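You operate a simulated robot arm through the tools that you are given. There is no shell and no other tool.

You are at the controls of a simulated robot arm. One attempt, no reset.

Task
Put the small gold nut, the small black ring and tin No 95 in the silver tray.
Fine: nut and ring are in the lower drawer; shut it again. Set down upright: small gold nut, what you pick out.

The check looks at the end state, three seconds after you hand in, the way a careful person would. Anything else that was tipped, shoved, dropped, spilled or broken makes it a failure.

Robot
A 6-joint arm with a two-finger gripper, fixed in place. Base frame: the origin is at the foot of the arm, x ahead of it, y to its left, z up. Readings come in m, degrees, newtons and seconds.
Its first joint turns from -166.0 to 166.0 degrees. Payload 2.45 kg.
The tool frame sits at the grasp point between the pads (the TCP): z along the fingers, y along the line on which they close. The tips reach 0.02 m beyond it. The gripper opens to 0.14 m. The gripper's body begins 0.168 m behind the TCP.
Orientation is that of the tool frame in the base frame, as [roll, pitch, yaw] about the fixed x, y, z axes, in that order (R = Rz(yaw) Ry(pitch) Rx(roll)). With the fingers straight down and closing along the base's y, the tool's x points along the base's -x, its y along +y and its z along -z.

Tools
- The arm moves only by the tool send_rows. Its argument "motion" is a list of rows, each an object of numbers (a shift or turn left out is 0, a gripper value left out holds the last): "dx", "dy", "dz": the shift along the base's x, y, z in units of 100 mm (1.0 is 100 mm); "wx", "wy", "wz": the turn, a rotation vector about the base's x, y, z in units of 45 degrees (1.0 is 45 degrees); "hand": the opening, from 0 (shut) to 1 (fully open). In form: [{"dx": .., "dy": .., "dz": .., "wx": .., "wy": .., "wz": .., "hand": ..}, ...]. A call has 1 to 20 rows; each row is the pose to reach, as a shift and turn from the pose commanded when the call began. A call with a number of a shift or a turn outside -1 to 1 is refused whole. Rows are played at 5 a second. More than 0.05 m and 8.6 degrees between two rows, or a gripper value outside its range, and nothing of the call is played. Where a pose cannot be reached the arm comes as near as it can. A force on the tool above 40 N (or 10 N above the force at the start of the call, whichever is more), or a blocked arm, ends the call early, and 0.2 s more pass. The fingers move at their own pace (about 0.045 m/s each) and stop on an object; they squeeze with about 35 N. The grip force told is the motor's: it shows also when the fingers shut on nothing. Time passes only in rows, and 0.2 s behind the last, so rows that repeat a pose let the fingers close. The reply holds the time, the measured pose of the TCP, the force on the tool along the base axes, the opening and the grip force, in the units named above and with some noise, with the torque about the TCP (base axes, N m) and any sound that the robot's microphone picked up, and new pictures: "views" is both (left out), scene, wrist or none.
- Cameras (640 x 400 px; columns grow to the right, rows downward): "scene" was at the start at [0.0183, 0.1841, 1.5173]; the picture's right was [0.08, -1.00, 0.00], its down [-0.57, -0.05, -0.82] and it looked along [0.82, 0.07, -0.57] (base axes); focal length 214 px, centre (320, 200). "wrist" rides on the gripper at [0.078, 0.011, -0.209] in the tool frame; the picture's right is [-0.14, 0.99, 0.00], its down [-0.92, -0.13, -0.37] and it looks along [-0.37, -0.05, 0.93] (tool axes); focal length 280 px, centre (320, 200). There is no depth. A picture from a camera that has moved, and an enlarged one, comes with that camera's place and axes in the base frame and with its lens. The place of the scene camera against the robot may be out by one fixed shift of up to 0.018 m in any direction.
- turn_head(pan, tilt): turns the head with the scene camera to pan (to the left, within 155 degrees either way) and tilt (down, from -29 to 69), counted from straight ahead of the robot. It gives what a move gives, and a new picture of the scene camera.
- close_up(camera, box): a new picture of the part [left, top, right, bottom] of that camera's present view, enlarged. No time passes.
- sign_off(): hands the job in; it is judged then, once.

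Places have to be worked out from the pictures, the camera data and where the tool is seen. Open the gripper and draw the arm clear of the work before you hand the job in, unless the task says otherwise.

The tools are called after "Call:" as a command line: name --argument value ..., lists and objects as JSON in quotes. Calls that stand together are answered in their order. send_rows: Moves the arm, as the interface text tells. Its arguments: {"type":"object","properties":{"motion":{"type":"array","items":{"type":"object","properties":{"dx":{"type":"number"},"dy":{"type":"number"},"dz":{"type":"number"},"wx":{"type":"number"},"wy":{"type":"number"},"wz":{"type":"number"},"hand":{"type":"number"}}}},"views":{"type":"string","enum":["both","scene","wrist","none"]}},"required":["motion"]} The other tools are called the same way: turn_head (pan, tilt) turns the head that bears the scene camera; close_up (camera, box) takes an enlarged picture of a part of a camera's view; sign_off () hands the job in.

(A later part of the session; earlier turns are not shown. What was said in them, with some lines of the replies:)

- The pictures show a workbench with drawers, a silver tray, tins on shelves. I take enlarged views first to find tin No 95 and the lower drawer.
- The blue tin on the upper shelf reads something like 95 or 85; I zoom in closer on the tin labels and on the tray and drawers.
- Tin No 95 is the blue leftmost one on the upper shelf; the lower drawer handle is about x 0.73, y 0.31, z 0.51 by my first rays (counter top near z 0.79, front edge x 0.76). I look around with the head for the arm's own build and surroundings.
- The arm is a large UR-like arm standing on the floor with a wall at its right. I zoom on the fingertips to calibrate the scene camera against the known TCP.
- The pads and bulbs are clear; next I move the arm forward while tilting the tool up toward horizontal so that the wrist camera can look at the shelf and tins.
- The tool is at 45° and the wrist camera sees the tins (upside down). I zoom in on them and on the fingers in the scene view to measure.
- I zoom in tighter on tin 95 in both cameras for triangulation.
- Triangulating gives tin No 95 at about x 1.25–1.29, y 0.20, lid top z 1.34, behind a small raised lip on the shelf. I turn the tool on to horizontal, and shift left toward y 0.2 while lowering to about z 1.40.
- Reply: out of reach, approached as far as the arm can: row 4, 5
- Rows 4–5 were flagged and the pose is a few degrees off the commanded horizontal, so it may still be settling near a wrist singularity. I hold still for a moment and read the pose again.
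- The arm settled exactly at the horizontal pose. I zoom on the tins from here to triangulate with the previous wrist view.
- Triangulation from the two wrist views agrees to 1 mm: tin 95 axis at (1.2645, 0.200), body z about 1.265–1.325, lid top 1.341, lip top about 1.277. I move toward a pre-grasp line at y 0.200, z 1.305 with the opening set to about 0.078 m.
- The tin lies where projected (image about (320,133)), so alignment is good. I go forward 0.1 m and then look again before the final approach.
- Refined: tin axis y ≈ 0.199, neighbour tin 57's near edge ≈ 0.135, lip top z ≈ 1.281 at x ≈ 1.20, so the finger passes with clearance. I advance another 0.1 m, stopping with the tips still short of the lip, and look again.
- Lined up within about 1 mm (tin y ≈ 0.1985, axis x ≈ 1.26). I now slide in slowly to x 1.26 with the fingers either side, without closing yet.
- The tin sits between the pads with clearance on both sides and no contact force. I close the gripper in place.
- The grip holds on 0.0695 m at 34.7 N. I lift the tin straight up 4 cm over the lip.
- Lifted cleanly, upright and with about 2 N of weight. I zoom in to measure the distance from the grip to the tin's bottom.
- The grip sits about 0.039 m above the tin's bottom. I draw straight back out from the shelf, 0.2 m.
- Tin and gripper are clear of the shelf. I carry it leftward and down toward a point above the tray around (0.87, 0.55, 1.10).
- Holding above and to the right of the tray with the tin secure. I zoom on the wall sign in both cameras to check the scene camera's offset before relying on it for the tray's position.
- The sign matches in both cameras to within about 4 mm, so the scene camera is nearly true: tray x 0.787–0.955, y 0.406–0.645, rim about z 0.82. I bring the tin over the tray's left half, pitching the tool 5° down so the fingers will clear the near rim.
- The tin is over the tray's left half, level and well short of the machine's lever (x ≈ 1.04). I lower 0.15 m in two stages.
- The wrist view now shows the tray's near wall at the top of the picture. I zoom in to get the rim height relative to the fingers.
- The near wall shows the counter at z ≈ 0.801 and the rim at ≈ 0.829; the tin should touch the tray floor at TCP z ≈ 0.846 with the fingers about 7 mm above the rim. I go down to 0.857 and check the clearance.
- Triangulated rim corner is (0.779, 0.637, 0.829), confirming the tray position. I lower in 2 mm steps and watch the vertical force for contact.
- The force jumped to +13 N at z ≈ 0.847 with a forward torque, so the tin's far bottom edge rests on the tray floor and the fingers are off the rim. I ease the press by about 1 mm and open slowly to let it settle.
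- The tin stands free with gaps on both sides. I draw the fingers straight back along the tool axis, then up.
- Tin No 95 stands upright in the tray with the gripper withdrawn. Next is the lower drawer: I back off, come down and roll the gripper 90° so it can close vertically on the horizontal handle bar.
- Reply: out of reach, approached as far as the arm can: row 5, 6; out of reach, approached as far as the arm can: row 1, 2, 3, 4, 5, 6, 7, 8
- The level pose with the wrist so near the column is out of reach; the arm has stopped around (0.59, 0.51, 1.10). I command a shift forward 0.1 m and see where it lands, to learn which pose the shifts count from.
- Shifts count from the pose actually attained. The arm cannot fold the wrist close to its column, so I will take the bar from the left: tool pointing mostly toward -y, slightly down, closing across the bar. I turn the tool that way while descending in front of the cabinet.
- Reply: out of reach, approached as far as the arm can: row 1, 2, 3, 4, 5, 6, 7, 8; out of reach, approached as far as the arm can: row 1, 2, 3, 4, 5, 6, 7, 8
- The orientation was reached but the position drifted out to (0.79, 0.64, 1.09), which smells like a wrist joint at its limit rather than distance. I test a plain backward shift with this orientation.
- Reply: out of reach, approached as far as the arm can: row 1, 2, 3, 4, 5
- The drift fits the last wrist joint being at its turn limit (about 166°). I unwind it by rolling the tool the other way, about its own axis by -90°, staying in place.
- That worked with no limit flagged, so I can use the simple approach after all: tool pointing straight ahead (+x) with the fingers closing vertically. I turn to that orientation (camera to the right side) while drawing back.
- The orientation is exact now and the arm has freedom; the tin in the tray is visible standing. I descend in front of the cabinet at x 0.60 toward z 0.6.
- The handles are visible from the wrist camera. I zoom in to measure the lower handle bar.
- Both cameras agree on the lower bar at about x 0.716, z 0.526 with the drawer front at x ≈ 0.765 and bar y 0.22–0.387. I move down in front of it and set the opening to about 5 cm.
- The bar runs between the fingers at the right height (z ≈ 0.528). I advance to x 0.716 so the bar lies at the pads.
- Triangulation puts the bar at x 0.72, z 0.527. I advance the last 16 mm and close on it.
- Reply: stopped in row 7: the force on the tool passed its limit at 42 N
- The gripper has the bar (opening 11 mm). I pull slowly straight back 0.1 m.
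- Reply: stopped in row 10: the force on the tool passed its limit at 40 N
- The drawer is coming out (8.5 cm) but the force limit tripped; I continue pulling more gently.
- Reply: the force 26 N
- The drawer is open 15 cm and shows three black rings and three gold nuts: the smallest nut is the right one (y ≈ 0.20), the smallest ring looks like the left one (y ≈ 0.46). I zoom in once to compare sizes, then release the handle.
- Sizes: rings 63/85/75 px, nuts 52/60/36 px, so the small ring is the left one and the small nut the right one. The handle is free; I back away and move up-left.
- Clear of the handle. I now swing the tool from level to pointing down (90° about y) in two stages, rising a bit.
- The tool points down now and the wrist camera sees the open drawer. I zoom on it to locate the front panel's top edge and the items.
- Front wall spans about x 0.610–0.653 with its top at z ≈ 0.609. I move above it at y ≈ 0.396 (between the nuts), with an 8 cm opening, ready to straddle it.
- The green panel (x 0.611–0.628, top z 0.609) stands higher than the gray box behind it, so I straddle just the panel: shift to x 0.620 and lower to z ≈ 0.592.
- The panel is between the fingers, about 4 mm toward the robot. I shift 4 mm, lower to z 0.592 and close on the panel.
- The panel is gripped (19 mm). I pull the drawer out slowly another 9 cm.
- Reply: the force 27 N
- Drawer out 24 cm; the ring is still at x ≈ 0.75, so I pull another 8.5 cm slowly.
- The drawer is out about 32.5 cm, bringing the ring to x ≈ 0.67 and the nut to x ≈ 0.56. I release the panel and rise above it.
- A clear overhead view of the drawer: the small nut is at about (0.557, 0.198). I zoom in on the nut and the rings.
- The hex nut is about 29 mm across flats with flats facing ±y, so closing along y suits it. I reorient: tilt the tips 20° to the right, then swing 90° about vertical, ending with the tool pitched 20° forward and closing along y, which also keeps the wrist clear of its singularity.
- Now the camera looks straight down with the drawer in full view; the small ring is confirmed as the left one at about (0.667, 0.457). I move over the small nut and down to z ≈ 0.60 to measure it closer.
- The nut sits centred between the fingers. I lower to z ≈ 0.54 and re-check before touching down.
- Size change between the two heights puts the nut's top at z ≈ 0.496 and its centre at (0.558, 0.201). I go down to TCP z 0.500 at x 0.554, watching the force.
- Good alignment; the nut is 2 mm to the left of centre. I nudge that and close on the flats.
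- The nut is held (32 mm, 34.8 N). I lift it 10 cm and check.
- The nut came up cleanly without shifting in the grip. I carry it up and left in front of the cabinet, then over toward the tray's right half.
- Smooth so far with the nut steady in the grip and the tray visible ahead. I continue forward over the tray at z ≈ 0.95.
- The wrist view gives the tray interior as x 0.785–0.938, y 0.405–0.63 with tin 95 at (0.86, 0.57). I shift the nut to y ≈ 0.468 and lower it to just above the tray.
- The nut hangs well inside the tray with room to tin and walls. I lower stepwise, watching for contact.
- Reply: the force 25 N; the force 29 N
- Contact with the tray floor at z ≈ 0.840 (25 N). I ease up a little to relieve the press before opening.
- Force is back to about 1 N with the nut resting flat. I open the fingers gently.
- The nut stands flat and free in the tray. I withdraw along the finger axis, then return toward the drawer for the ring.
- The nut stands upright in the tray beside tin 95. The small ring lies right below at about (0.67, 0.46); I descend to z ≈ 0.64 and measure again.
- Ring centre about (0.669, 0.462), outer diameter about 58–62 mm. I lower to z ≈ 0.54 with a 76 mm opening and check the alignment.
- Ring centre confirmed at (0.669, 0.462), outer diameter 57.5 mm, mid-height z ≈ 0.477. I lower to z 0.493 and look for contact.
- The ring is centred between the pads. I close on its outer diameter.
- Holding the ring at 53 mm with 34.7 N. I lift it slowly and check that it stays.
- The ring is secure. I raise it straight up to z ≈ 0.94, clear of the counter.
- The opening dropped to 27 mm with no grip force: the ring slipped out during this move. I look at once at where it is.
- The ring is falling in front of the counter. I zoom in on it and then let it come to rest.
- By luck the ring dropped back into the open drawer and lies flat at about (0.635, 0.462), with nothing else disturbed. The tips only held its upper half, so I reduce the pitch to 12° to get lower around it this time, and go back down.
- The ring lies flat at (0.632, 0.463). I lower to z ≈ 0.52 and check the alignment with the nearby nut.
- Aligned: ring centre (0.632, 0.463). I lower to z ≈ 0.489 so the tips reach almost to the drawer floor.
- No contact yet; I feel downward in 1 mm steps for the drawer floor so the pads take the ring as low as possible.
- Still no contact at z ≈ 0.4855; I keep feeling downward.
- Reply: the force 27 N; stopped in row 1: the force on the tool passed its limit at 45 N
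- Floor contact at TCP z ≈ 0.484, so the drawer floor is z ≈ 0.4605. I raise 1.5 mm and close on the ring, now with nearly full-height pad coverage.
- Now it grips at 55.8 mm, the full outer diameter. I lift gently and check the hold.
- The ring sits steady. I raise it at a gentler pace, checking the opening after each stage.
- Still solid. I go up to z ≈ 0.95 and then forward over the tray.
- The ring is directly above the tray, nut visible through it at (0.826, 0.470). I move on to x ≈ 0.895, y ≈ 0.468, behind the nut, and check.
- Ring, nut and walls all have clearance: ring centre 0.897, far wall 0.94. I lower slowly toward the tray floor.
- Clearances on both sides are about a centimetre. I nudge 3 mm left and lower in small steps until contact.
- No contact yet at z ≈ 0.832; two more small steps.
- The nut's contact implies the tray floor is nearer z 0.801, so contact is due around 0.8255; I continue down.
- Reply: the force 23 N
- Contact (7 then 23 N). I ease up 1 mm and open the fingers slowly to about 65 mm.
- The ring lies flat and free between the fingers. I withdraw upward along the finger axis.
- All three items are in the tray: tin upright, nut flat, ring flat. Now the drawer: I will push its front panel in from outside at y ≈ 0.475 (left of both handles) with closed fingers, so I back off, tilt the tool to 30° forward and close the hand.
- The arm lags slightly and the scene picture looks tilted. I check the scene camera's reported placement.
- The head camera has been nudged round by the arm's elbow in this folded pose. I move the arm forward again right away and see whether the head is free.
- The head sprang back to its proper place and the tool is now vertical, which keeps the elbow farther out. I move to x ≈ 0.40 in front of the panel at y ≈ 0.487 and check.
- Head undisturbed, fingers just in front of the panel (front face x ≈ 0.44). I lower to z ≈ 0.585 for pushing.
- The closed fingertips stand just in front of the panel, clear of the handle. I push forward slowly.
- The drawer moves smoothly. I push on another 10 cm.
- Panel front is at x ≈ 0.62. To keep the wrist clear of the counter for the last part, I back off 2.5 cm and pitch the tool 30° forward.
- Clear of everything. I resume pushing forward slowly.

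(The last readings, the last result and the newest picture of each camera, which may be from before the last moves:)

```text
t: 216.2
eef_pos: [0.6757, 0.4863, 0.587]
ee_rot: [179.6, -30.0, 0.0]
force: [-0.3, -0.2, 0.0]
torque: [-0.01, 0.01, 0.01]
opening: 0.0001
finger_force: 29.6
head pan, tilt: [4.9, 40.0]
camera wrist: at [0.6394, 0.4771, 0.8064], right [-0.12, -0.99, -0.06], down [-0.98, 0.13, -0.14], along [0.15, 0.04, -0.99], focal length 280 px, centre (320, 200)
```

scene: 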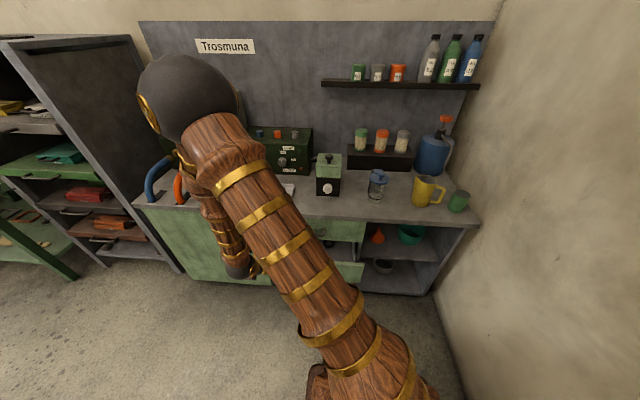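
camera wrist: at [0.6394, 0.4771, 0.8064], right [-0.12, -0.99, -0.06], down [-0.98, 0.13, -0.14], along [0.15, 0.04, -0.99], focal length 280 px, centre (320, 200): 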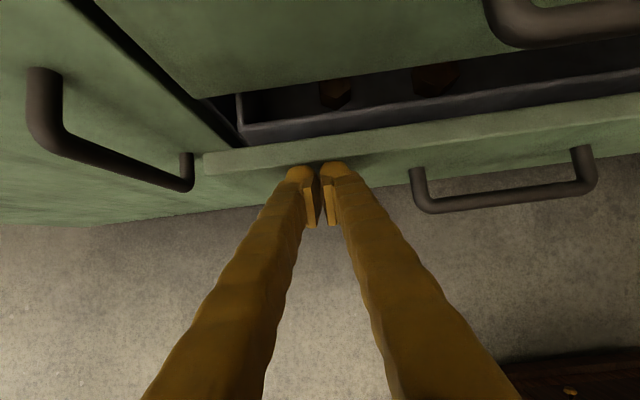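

The drawer is nearly in, about 6 cm to go. I continue gently toward closed.

Call:
send_rows --motion '[{"dx": 0.04}, {"dx": 0.08}, {"dx": 0.12}, {"dx": 0.16}, {"dx": 0.2}, {"dx": 0.24}, {"dx": 0.28}, {"dx": 0.32}, {"dx": 0.36}, {"dx": 0.4}, {"dx": 0.44}, {"dx": 0.48}, {"dx": 0.52}, {"dx": 0.56}, {"dx": 0.59}, {"dx": 0.59}]' --views "wrist"

Call:
close_up --camera "wrist" --box '[160, 60, 480, 260]'

```text
t: 219.6
eef_pos: [0.7336, 0.4861, 0.5872]
ee_rot: [179.6, -30.1, 0.1]
force: [-7.3, -0.3, 3.5]
torque: [0.0, -0.06, 0.02]
opening: 0.0061
finger_force: 29.1
head pan, tilt: [4.9, 40.0]
camera wrist: at [0.6984, 0.4769, 0.8064], right [-0.12, -0.99, -0.06], down [-0.98, 0.13, -0.14], along [0.15, 0.04, -0.99], focal length 280 px, centre (320, 200)
```

wrist: 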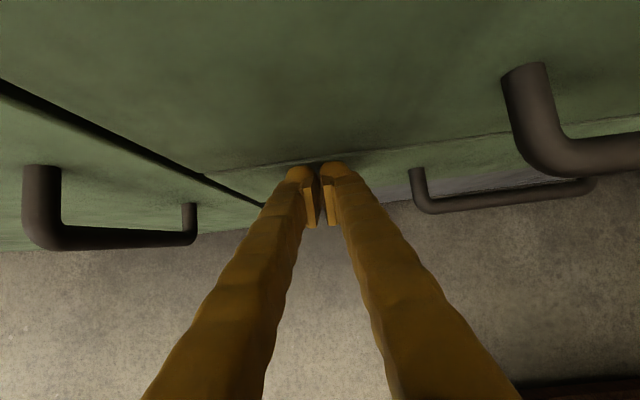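

```text
2.00 times, centred on (320, 160) of wrist
camera zoom: at [0.6984, 0.4769, 0.8064], right [-0.12, -0.99, -0.06], down [-0.98, 0.13, -0.14], along [0.15, 0.04, -0.99], focal length 561 px, centre (320, 280)
```

zoom: 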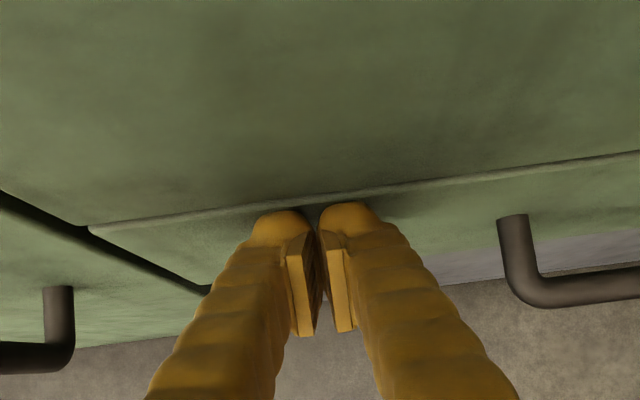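

Contact force begins to show (7 N); the lower panel looks almost flush. I press a few more millimetres until it firmly stops.

Call:
send_rows --motion '[{"dx": 0.02}, {"dx": 0.04}, {"dx": 0.04}]' --views "none"

Call:
send_rows --motion '[{"dx": 0.02}, {"dx": 0.04}, {"dx": 0.04}]' --views "wrist"

Call:
close_up --camera "wrist" --box '[160, 60, 480, 260]'

```text
t: 220.0
eef_pos: [0.7339, 0.4874, 0.5862]
ee_rot: [179.4, -29.8, 0.2]
force: [-7.1, 0.5, 1.3]
torque: [-0.03, 0.01, -0.02]
opening: 0.006
finger_force: 29.5
head pan, tilt: [4.9, 40.0]
stopped in row 2: the force on the tool passed its limit at 47 N (the readings are from after the stop); the commanded pose is now the measured one
```

```text
t: 220.5
eef_pos: [0.7332, 0.4869, 0.5841]
ee_rot: [179.5, -29.6, 0.2]
force: [-9.3, -0.7, 2.9]
torque: [0.03, -0.04, 0.02]
opening: 0.0058
finger_force: 29.7
head pan, tilt: [4.9, 40.0]
stopped in row 2: the force on the tool passed its limit at 48 N (the readings are from after the stop); the commanded pose is now the measured one
camera wrist: at [0.6997, 0.477, 0.8052], right [-0.12, -0.99, -0.06], down [-0.98, 0.13, -0.14], along [0.14, 0.04, -0.99], focal length 280 px, centre (320, 200)
```

wrist: 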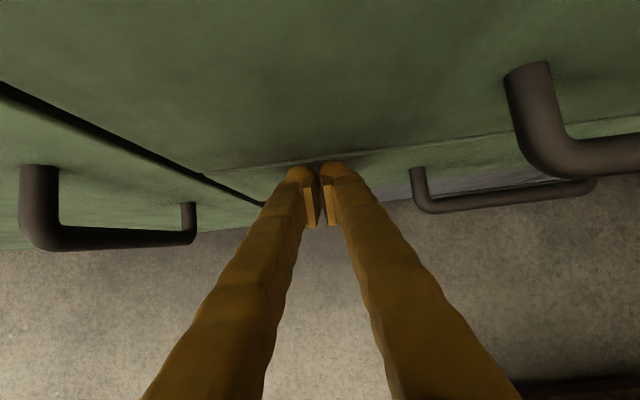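

```text
2.00 times, centred on (320, 160) of wrist
camera zoom: at [0.6997, 0.477, 0.8052], right [-0.12, -0.99, -0.06], down [-0.98, 0.13, -0.14], along [0.14, 0.04, -0.99], focal length 561 px, centre (320, 280)
```

zoom: 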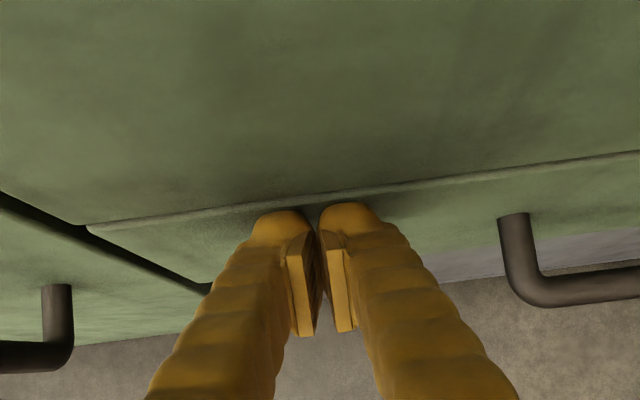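

It stops hard at 47 N, and both handle bars measure at the same x ≈ 0.718, so the drawer is shut. I back away and raise the arm, opening the gripper.

Call:
send_rows --motion '[{"dx": -0.1}, {"dx": -0.25}, {"dx": -0.4}, {"dx": -0.6}, {"dx": -0.8}, {"dx": -1.0}, {"dx": -1.0}]' --views "none"

Call:
send_rows --motion '[{"dz": 0.2, "hand": 0.2}, {"dz": 0.4, "hand": 0.4}, {"dz": 0.6}, {"dz": 0.8}, {"dz": 1.0}, {"dz": 1.0}]' --views "none"

Call:
send_rows --motion '[{"dz": 0.2}, {"dz": 0.4}, {"dz": 0.6}, {"dz": 0.8}, {"dz": 1.0}, {"dz": 1.0}]' --views "none"

Call:
send_rows --motion '[{"dz": 0.2}, {"dz": 0.4}, {"dz": 0.6}, {"dz": 0.8}, {"dz": 1.0}, {"dz": 1.0}]' --views "both"

```text
t: 222.1
eef_pos: [0.6336, 0.4863, 0.5858]
ee_rot: [179.5, -29.7, 0.1]
force: [-0.6, 0.7, -0.1]
torque: [0.02, 0.04, 0.01]
opening: 0.0002
finger_force: 29.4
head pan, tilt: [4.9, 40.0]
```

```text
t: 223.5
eef_pos: [0.634, 0.4875, 0.6845]
ee_rot: [179.5, -29.7, 0.2]
force: [0.0, -0.5, 0.1]
torque: [0.01, 0.05, 0.03]
opening: 0.0559
finger_force: 0.1
head pan, tilt: [4.9, 40.0]
```

```text
t: 224.9
eef_pos: [0.6342, 0.488, 0.7851]
ee_rot: [179.5, -29.8, 0.3]
force: [-0.5, 0.1, -0.9]
torque: [-0.03, 0.0, -0.01]
opening: 0.0561
finger_force: 0.0
head pan, tilt: [4.9, 40.0]
```

```text
t: 226.3
eef_pos: [0.6342, 0.4873, 0.8852]
ee_rot: [179.5, -29.8, 0.2]
force: [0.4, 0.1, 0.2]
torque: [-0.02, -0.01, 0.01]
opening: 0.0561
finger_force: 0.0
head pan, tilt: [4.9, 40.0]
camera wrist: at [0.6005, 0.4768, 1.106], right [-0.12, -0.99, -0.06], down [-0.98, 0.13, -0.14], along [0.14, 0.04, -0.99], focal length 280 px, centre (320, 200)
```

scene: 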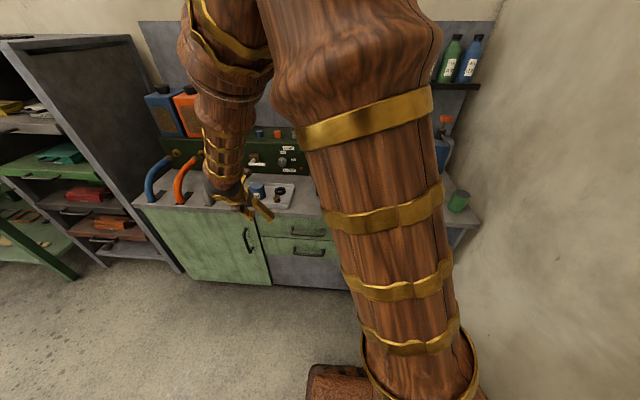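
wrist: 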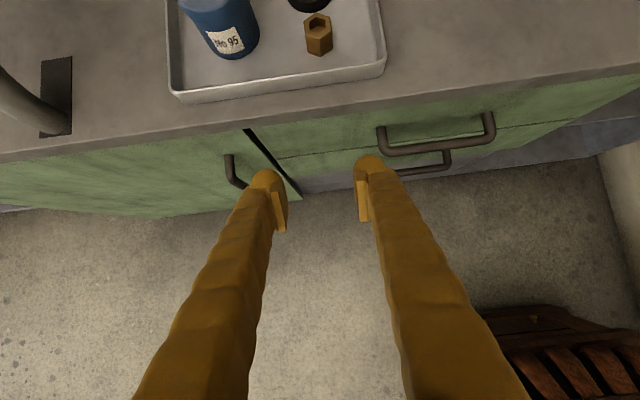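

The drawer looks shut. I zoom in on the drawer fronts and the tray to verify.

Call:
close_up --camera "scene" --box '[230, 170, 350, 290]'

Call:
close_up --camera "wrist" --box '[220, 90, 540, 230]'

```text
3.33 times, centred on (290, 230) of scene
camera zoom: at [0.0151, 0.184, 1.5092], right [0.09, -1.0, 0.0], down [-0.64, -0.06, -0.77], along [0.76, 0.07, -0.64], focal length 715 px, centre (420, 100)
```

zoom: 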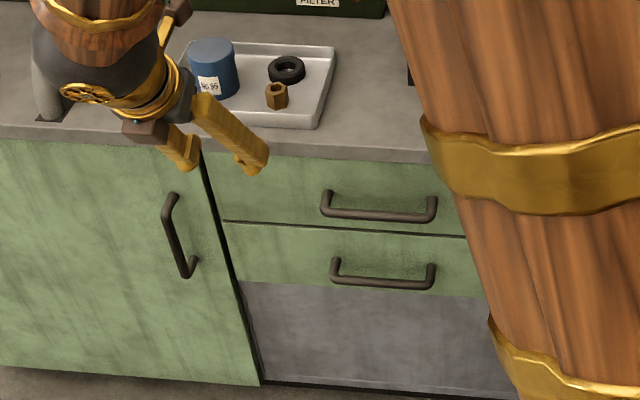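

```text
2.00 times, centred on (380, 160) of wrist
camera zoom: at [0.6005, 0.4768, 1.106], right [-0.12, -0.99, -0.06], down [-0.98, 0.13, -0.14], along [0.14, 0.04, -0.99], focal length 561 px, centre (200, 280)
```

zoom: 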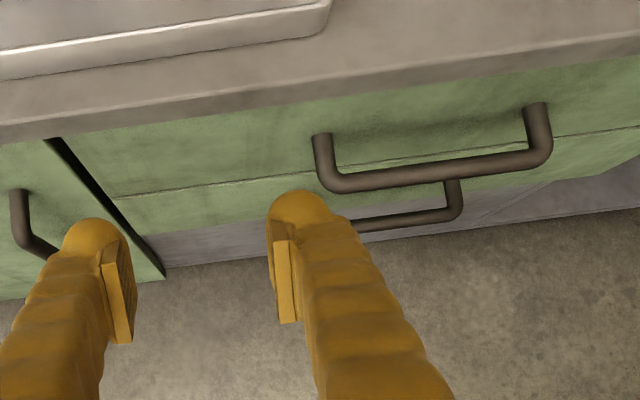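

Everything matches the starting closed state. I raise the arm well clear, open the gripper wide and take a last look.

Call:
send_rows --motion '[{"dz": 0.2, "hand": 0.7}, {"dz": 0.4}, {"dz": 0.6}, {"dz": 0.8}, {"dz": 1.0}, {"dz": 1.0}]' --views "none"

Call:
send_rows --motion '[{"dy": -0.2, "dz": 0.2}, {"dy": -0.4, "dz": 0.4}, {"dy": -0.6, "dz": 0.6}, {"dy": -0.8, "dz": 0.8}, {"dy": -1.0, "dz": 1.0}, {"dy": -1.0, "dz": 1.0}]' --views "none"

Call:
send_rows --motion '[{"dy": -0.2, "dz": 0.2}, {"dy": -0.4, "dz": 0.4}, {"dy": -0.6, "dz": 0.6}, {"dy": -0.8, "dz": 0.8}, {"dy": -1.0, "dz": 1.0}, {"dy": -1.0, "dz": 1.0}]' --views "none"

Call:
turn_head --pan 4.9 --tilt 34.6

Call:
close_up --camera "scene" --box '[220, 180, 340, 255]'

```text
t: 227.7
eef_pos: [0.6342, 0.4871, 0.9859]
ee_rot: [179.5, -29.7, 0.2]
force: [0.5, 0.3, 0.3]
torque: [0.02, 0.0, 0.0]
opening: 0.0982
finger_force: 0.0
head pan, tilt: [4.9, 40.0]
```

```text
t: 229.1
eef_pos: [0.6344, 0.3863, 1.0847]
ee_rot: [179.5, -29.6, 0.2]
force: [-0.4, -0.4, -0.8]
torque: [0.0, 0.0, -0.02]
opening: 0.0977
finger_force: 0.1
head pan, tilt: [4.9, 40.0]
```

```text
t: 230.5
eef_pos: [0.6342, 0.2881, 1.1842]
ee_rot: [179.5, -29.6, 0.2]
force: [0.4, 1.0, -1.0]
torque: [-0.01, 0.01, -0.01]
opening: 0.098
finger_force: 0.1
head pan, tilt: [4.9, 40.0]
```

```text
t: 231.2
eef_pos: [0.6351, 0.2875, 1.184]
ee_rot: [179.5, -29.7, 0.2]
force: [0.2, 0.1, -0.8]
torque: [0.0, 0.0, 0.01]
opening: 0.098
finger_force: 0.0
head pan, tilt: [4.9, 34.6]
```

scene: 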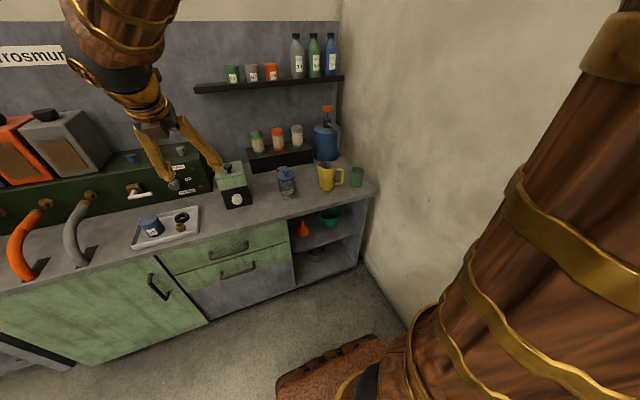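

```text
5.33 times, centred on (280, 218) of scene
camera zoom: at [0.0093, 0.1451, 1.5092], right [-0.37, -0.93, 0.0], down [-0.6, 0.24, -0.77], along [0.71, -0.28, -0.64], focal length 1144 px, centre (533, 107)
```

zoom: 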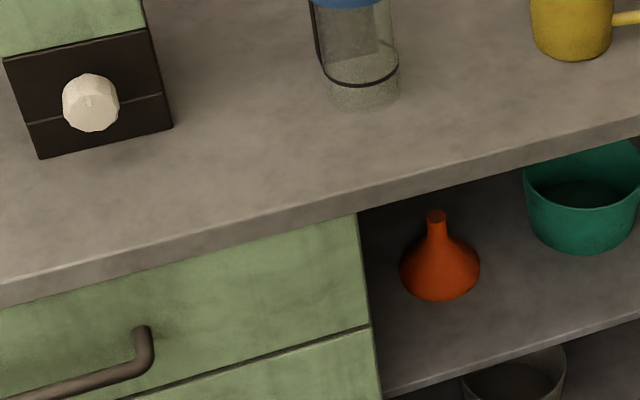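

The elbow is leaning on the head again in this folded pose. I move the arm forward and up toward its starting place to free it.

Call:
send_rows --motion '[{"dx": 0.2, "dz": 0.1}, {"dx": 0.4, "dz": 0.2}, {"dx": 0.6, "dz": 0.3}, {"dx": 0.8, "dz": 0.4}, {"dx": 1.0, "dz": 0.5}, {"dx": 1.0, "dz": 0.5}]' --views "none"

Call:
send_rows --motion '[{"dx": 0.1, "dy": -0.2, "dz": 0.2}, {"dx": 0.2, "dy": -0.4, "dz": 0.4}, {"dx": 0.2, "dy": -0.6, "dz": 0.6}, {"dx": 0.2, "dy": -0.8, "dz": 0.8}, {"dx": 0.2, "dy": -1.0, "dz": 1.0}, {"dx": 0.2, "dy": -1.0, "dz": 1.0}]' --views "none"

Call:
send_rows --motion '[{"dy": -0.2, "dz": 0.2}, {"dy": -0.4, "dz": 0.4}, {"dy": -0.6, "dz": 0.6}, {"dy": -0.8, "dz": 0.8}, {"dy": -1.0, "dz": 0.9}, {"dy": -1.0, "dz": 0.9}]' --views "both"

Call:
close_up --camera "scene" --box '[220, 180, 340, 255]'

```text
t: 232.6
eef_pos: [0.7355, 0.2879, 1.2355]
ee_rot: [179.5, -29.7, 0.2]
force: [0.5, 0.3, 0.3]
torque: [-0.02, 0.02, -0.01]
opening: 0.098
finger_force: 0.0
head pan, tilt: [4.9, 34.6]
```

```text
t: 234.0
eef_pos: [0.7547, 0.1882, 1.3356]
ee_rot: [179.5, -29.7, 0.2]
force: [-0.4, 0.7, 0.8]
torque: [0.0, 0.0, -0.01]
opening: 0.0978
finger_force: 0.0
head pan, tilt: [4.9, 34.6]
```

```text
t: 235.4
eef_pos: [0.754, 0.0867, 1.4268]
ee_rot: [179.5, -29.7, 0.2]
force: [-0.3, 0.4, -0.8]
torque: [0.03, -0.01, -0.01]
opening: 0.0979
finger_force: 0.1
head pan, tilt: [4.9, 34.6]
camera wrist: at [0.72, 0.0763, 1.6463], right [-0.12, -0.99, -0.06], down [-0.98, 0.13, -0.14], along [0.14, 0.04, -0.99], focal length 280 px, centre (320, 200)
```

scene: 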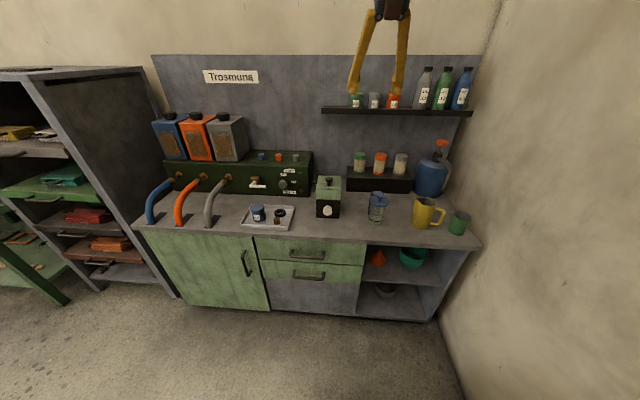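
wrist: 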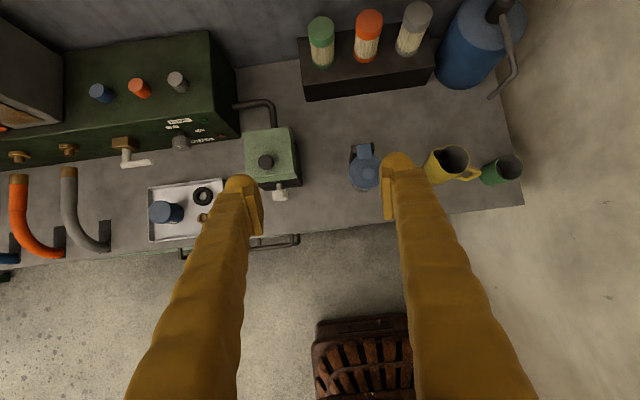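

```text
5.33 times, centred on (280, 218) of scene
camera zoom: at [0.0183, 0.1842, 1.5174], right [0.09, -1.0, 0.0], down [-0.57, -0.05, -0.82], along [0.82, 0.07, -0.57], focal length 1144 px, centre (533, 107)
```

zoom: 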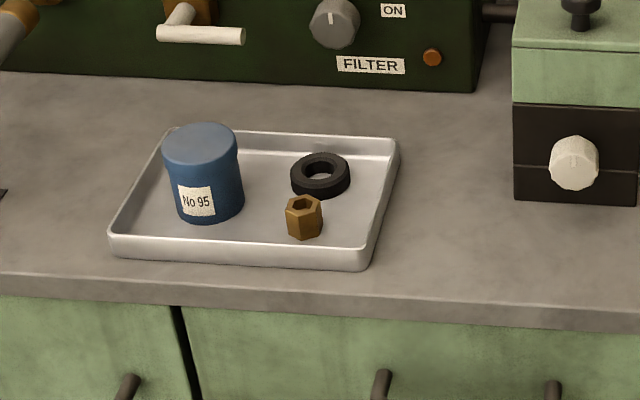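

The head is back in place, the tray is where it was with tin, nut and ring set in it. One last comparison of the drawer fronts and shelf against the start.

Call:
close_up --camera "scene" --box '[240, 230, 380, 318]'

Call:
close_up --camera "scene" --box '[320, 60, 480, 160]'

Call:
close_up --camera "scene" --box '[300, 140, 480, 252]'

```text
4.55 times, centred on (310, 274) of scene
camera zoom: at [0.0183, 0.1842, 1.5174], right [0.09, -1.0, 0.0], down [-0.57, -0.05, -0.82], along [0.82, 0.07, -0.57], focal length 975 px, centre (366, -136)
```

zoom: 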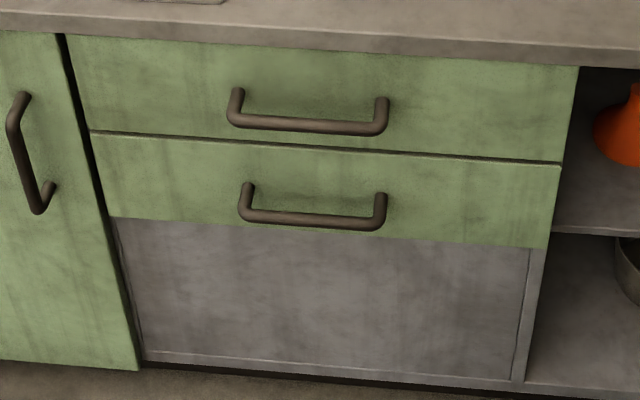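

```text
4.00 times, centred on (400, 110) of scene
camera zoom: at [0.0183, 0.1842, 1.5174], right [0.09, -1.0, 0.0], down [-0.57, -0.05, -0.82], along [0.82, 0.07, -0.57], focal length 858 px, centre (0, 560)
```

zoom: 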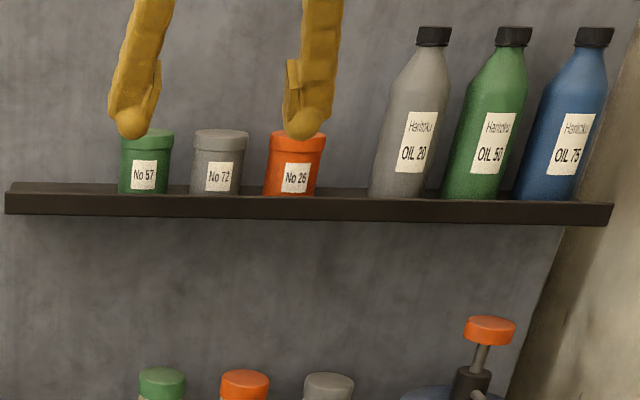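

```text
3.56 times, centred on (390, 196) of scene
camera zoom: at [0.0183, 0.1842, 1.5174], right [0.09, -1.0, 0.0], down [-0.57, -0.05, -0.82], along [0.82, 0.07, -0.57], focal length 763 px, centre (71, 214)
```

zoom: 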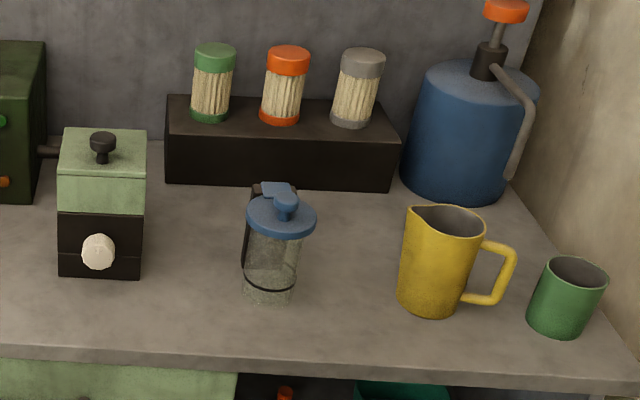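

The drawer fronts, shelf and counter items match the start. Tin No 95, the small gold nut and the small black ring are in the tray, the drawer is shut, and the arm is clear with the gripper open, so I hand the job in.

Call:
sign_off

```text
The job is handed in.
```

The small gold nut, the small black ring and tin No 95 are all in the silver tray. The tin stands upright and the nut sits upright on its flat base. The lower drawer is shut again, and the gripper is open with the arm drawn clear. I have handed the job in.

- **Ring dropped once:** On the first try the ring slipped out of the gripper in front of the counter and fell back into the open drawer. I saw nothing else move, then picked it up with a firmer grip and placed it flat in the tray.
- **Head camera nudged:** The arm's elbow leaned on the head camera twice in folded poses. Each time the camera went back to its normal position once I moved the arm away.

In the last pictures the shelf, the counter items and the drawer fronts look the same as at the start. The tray is in its original place.
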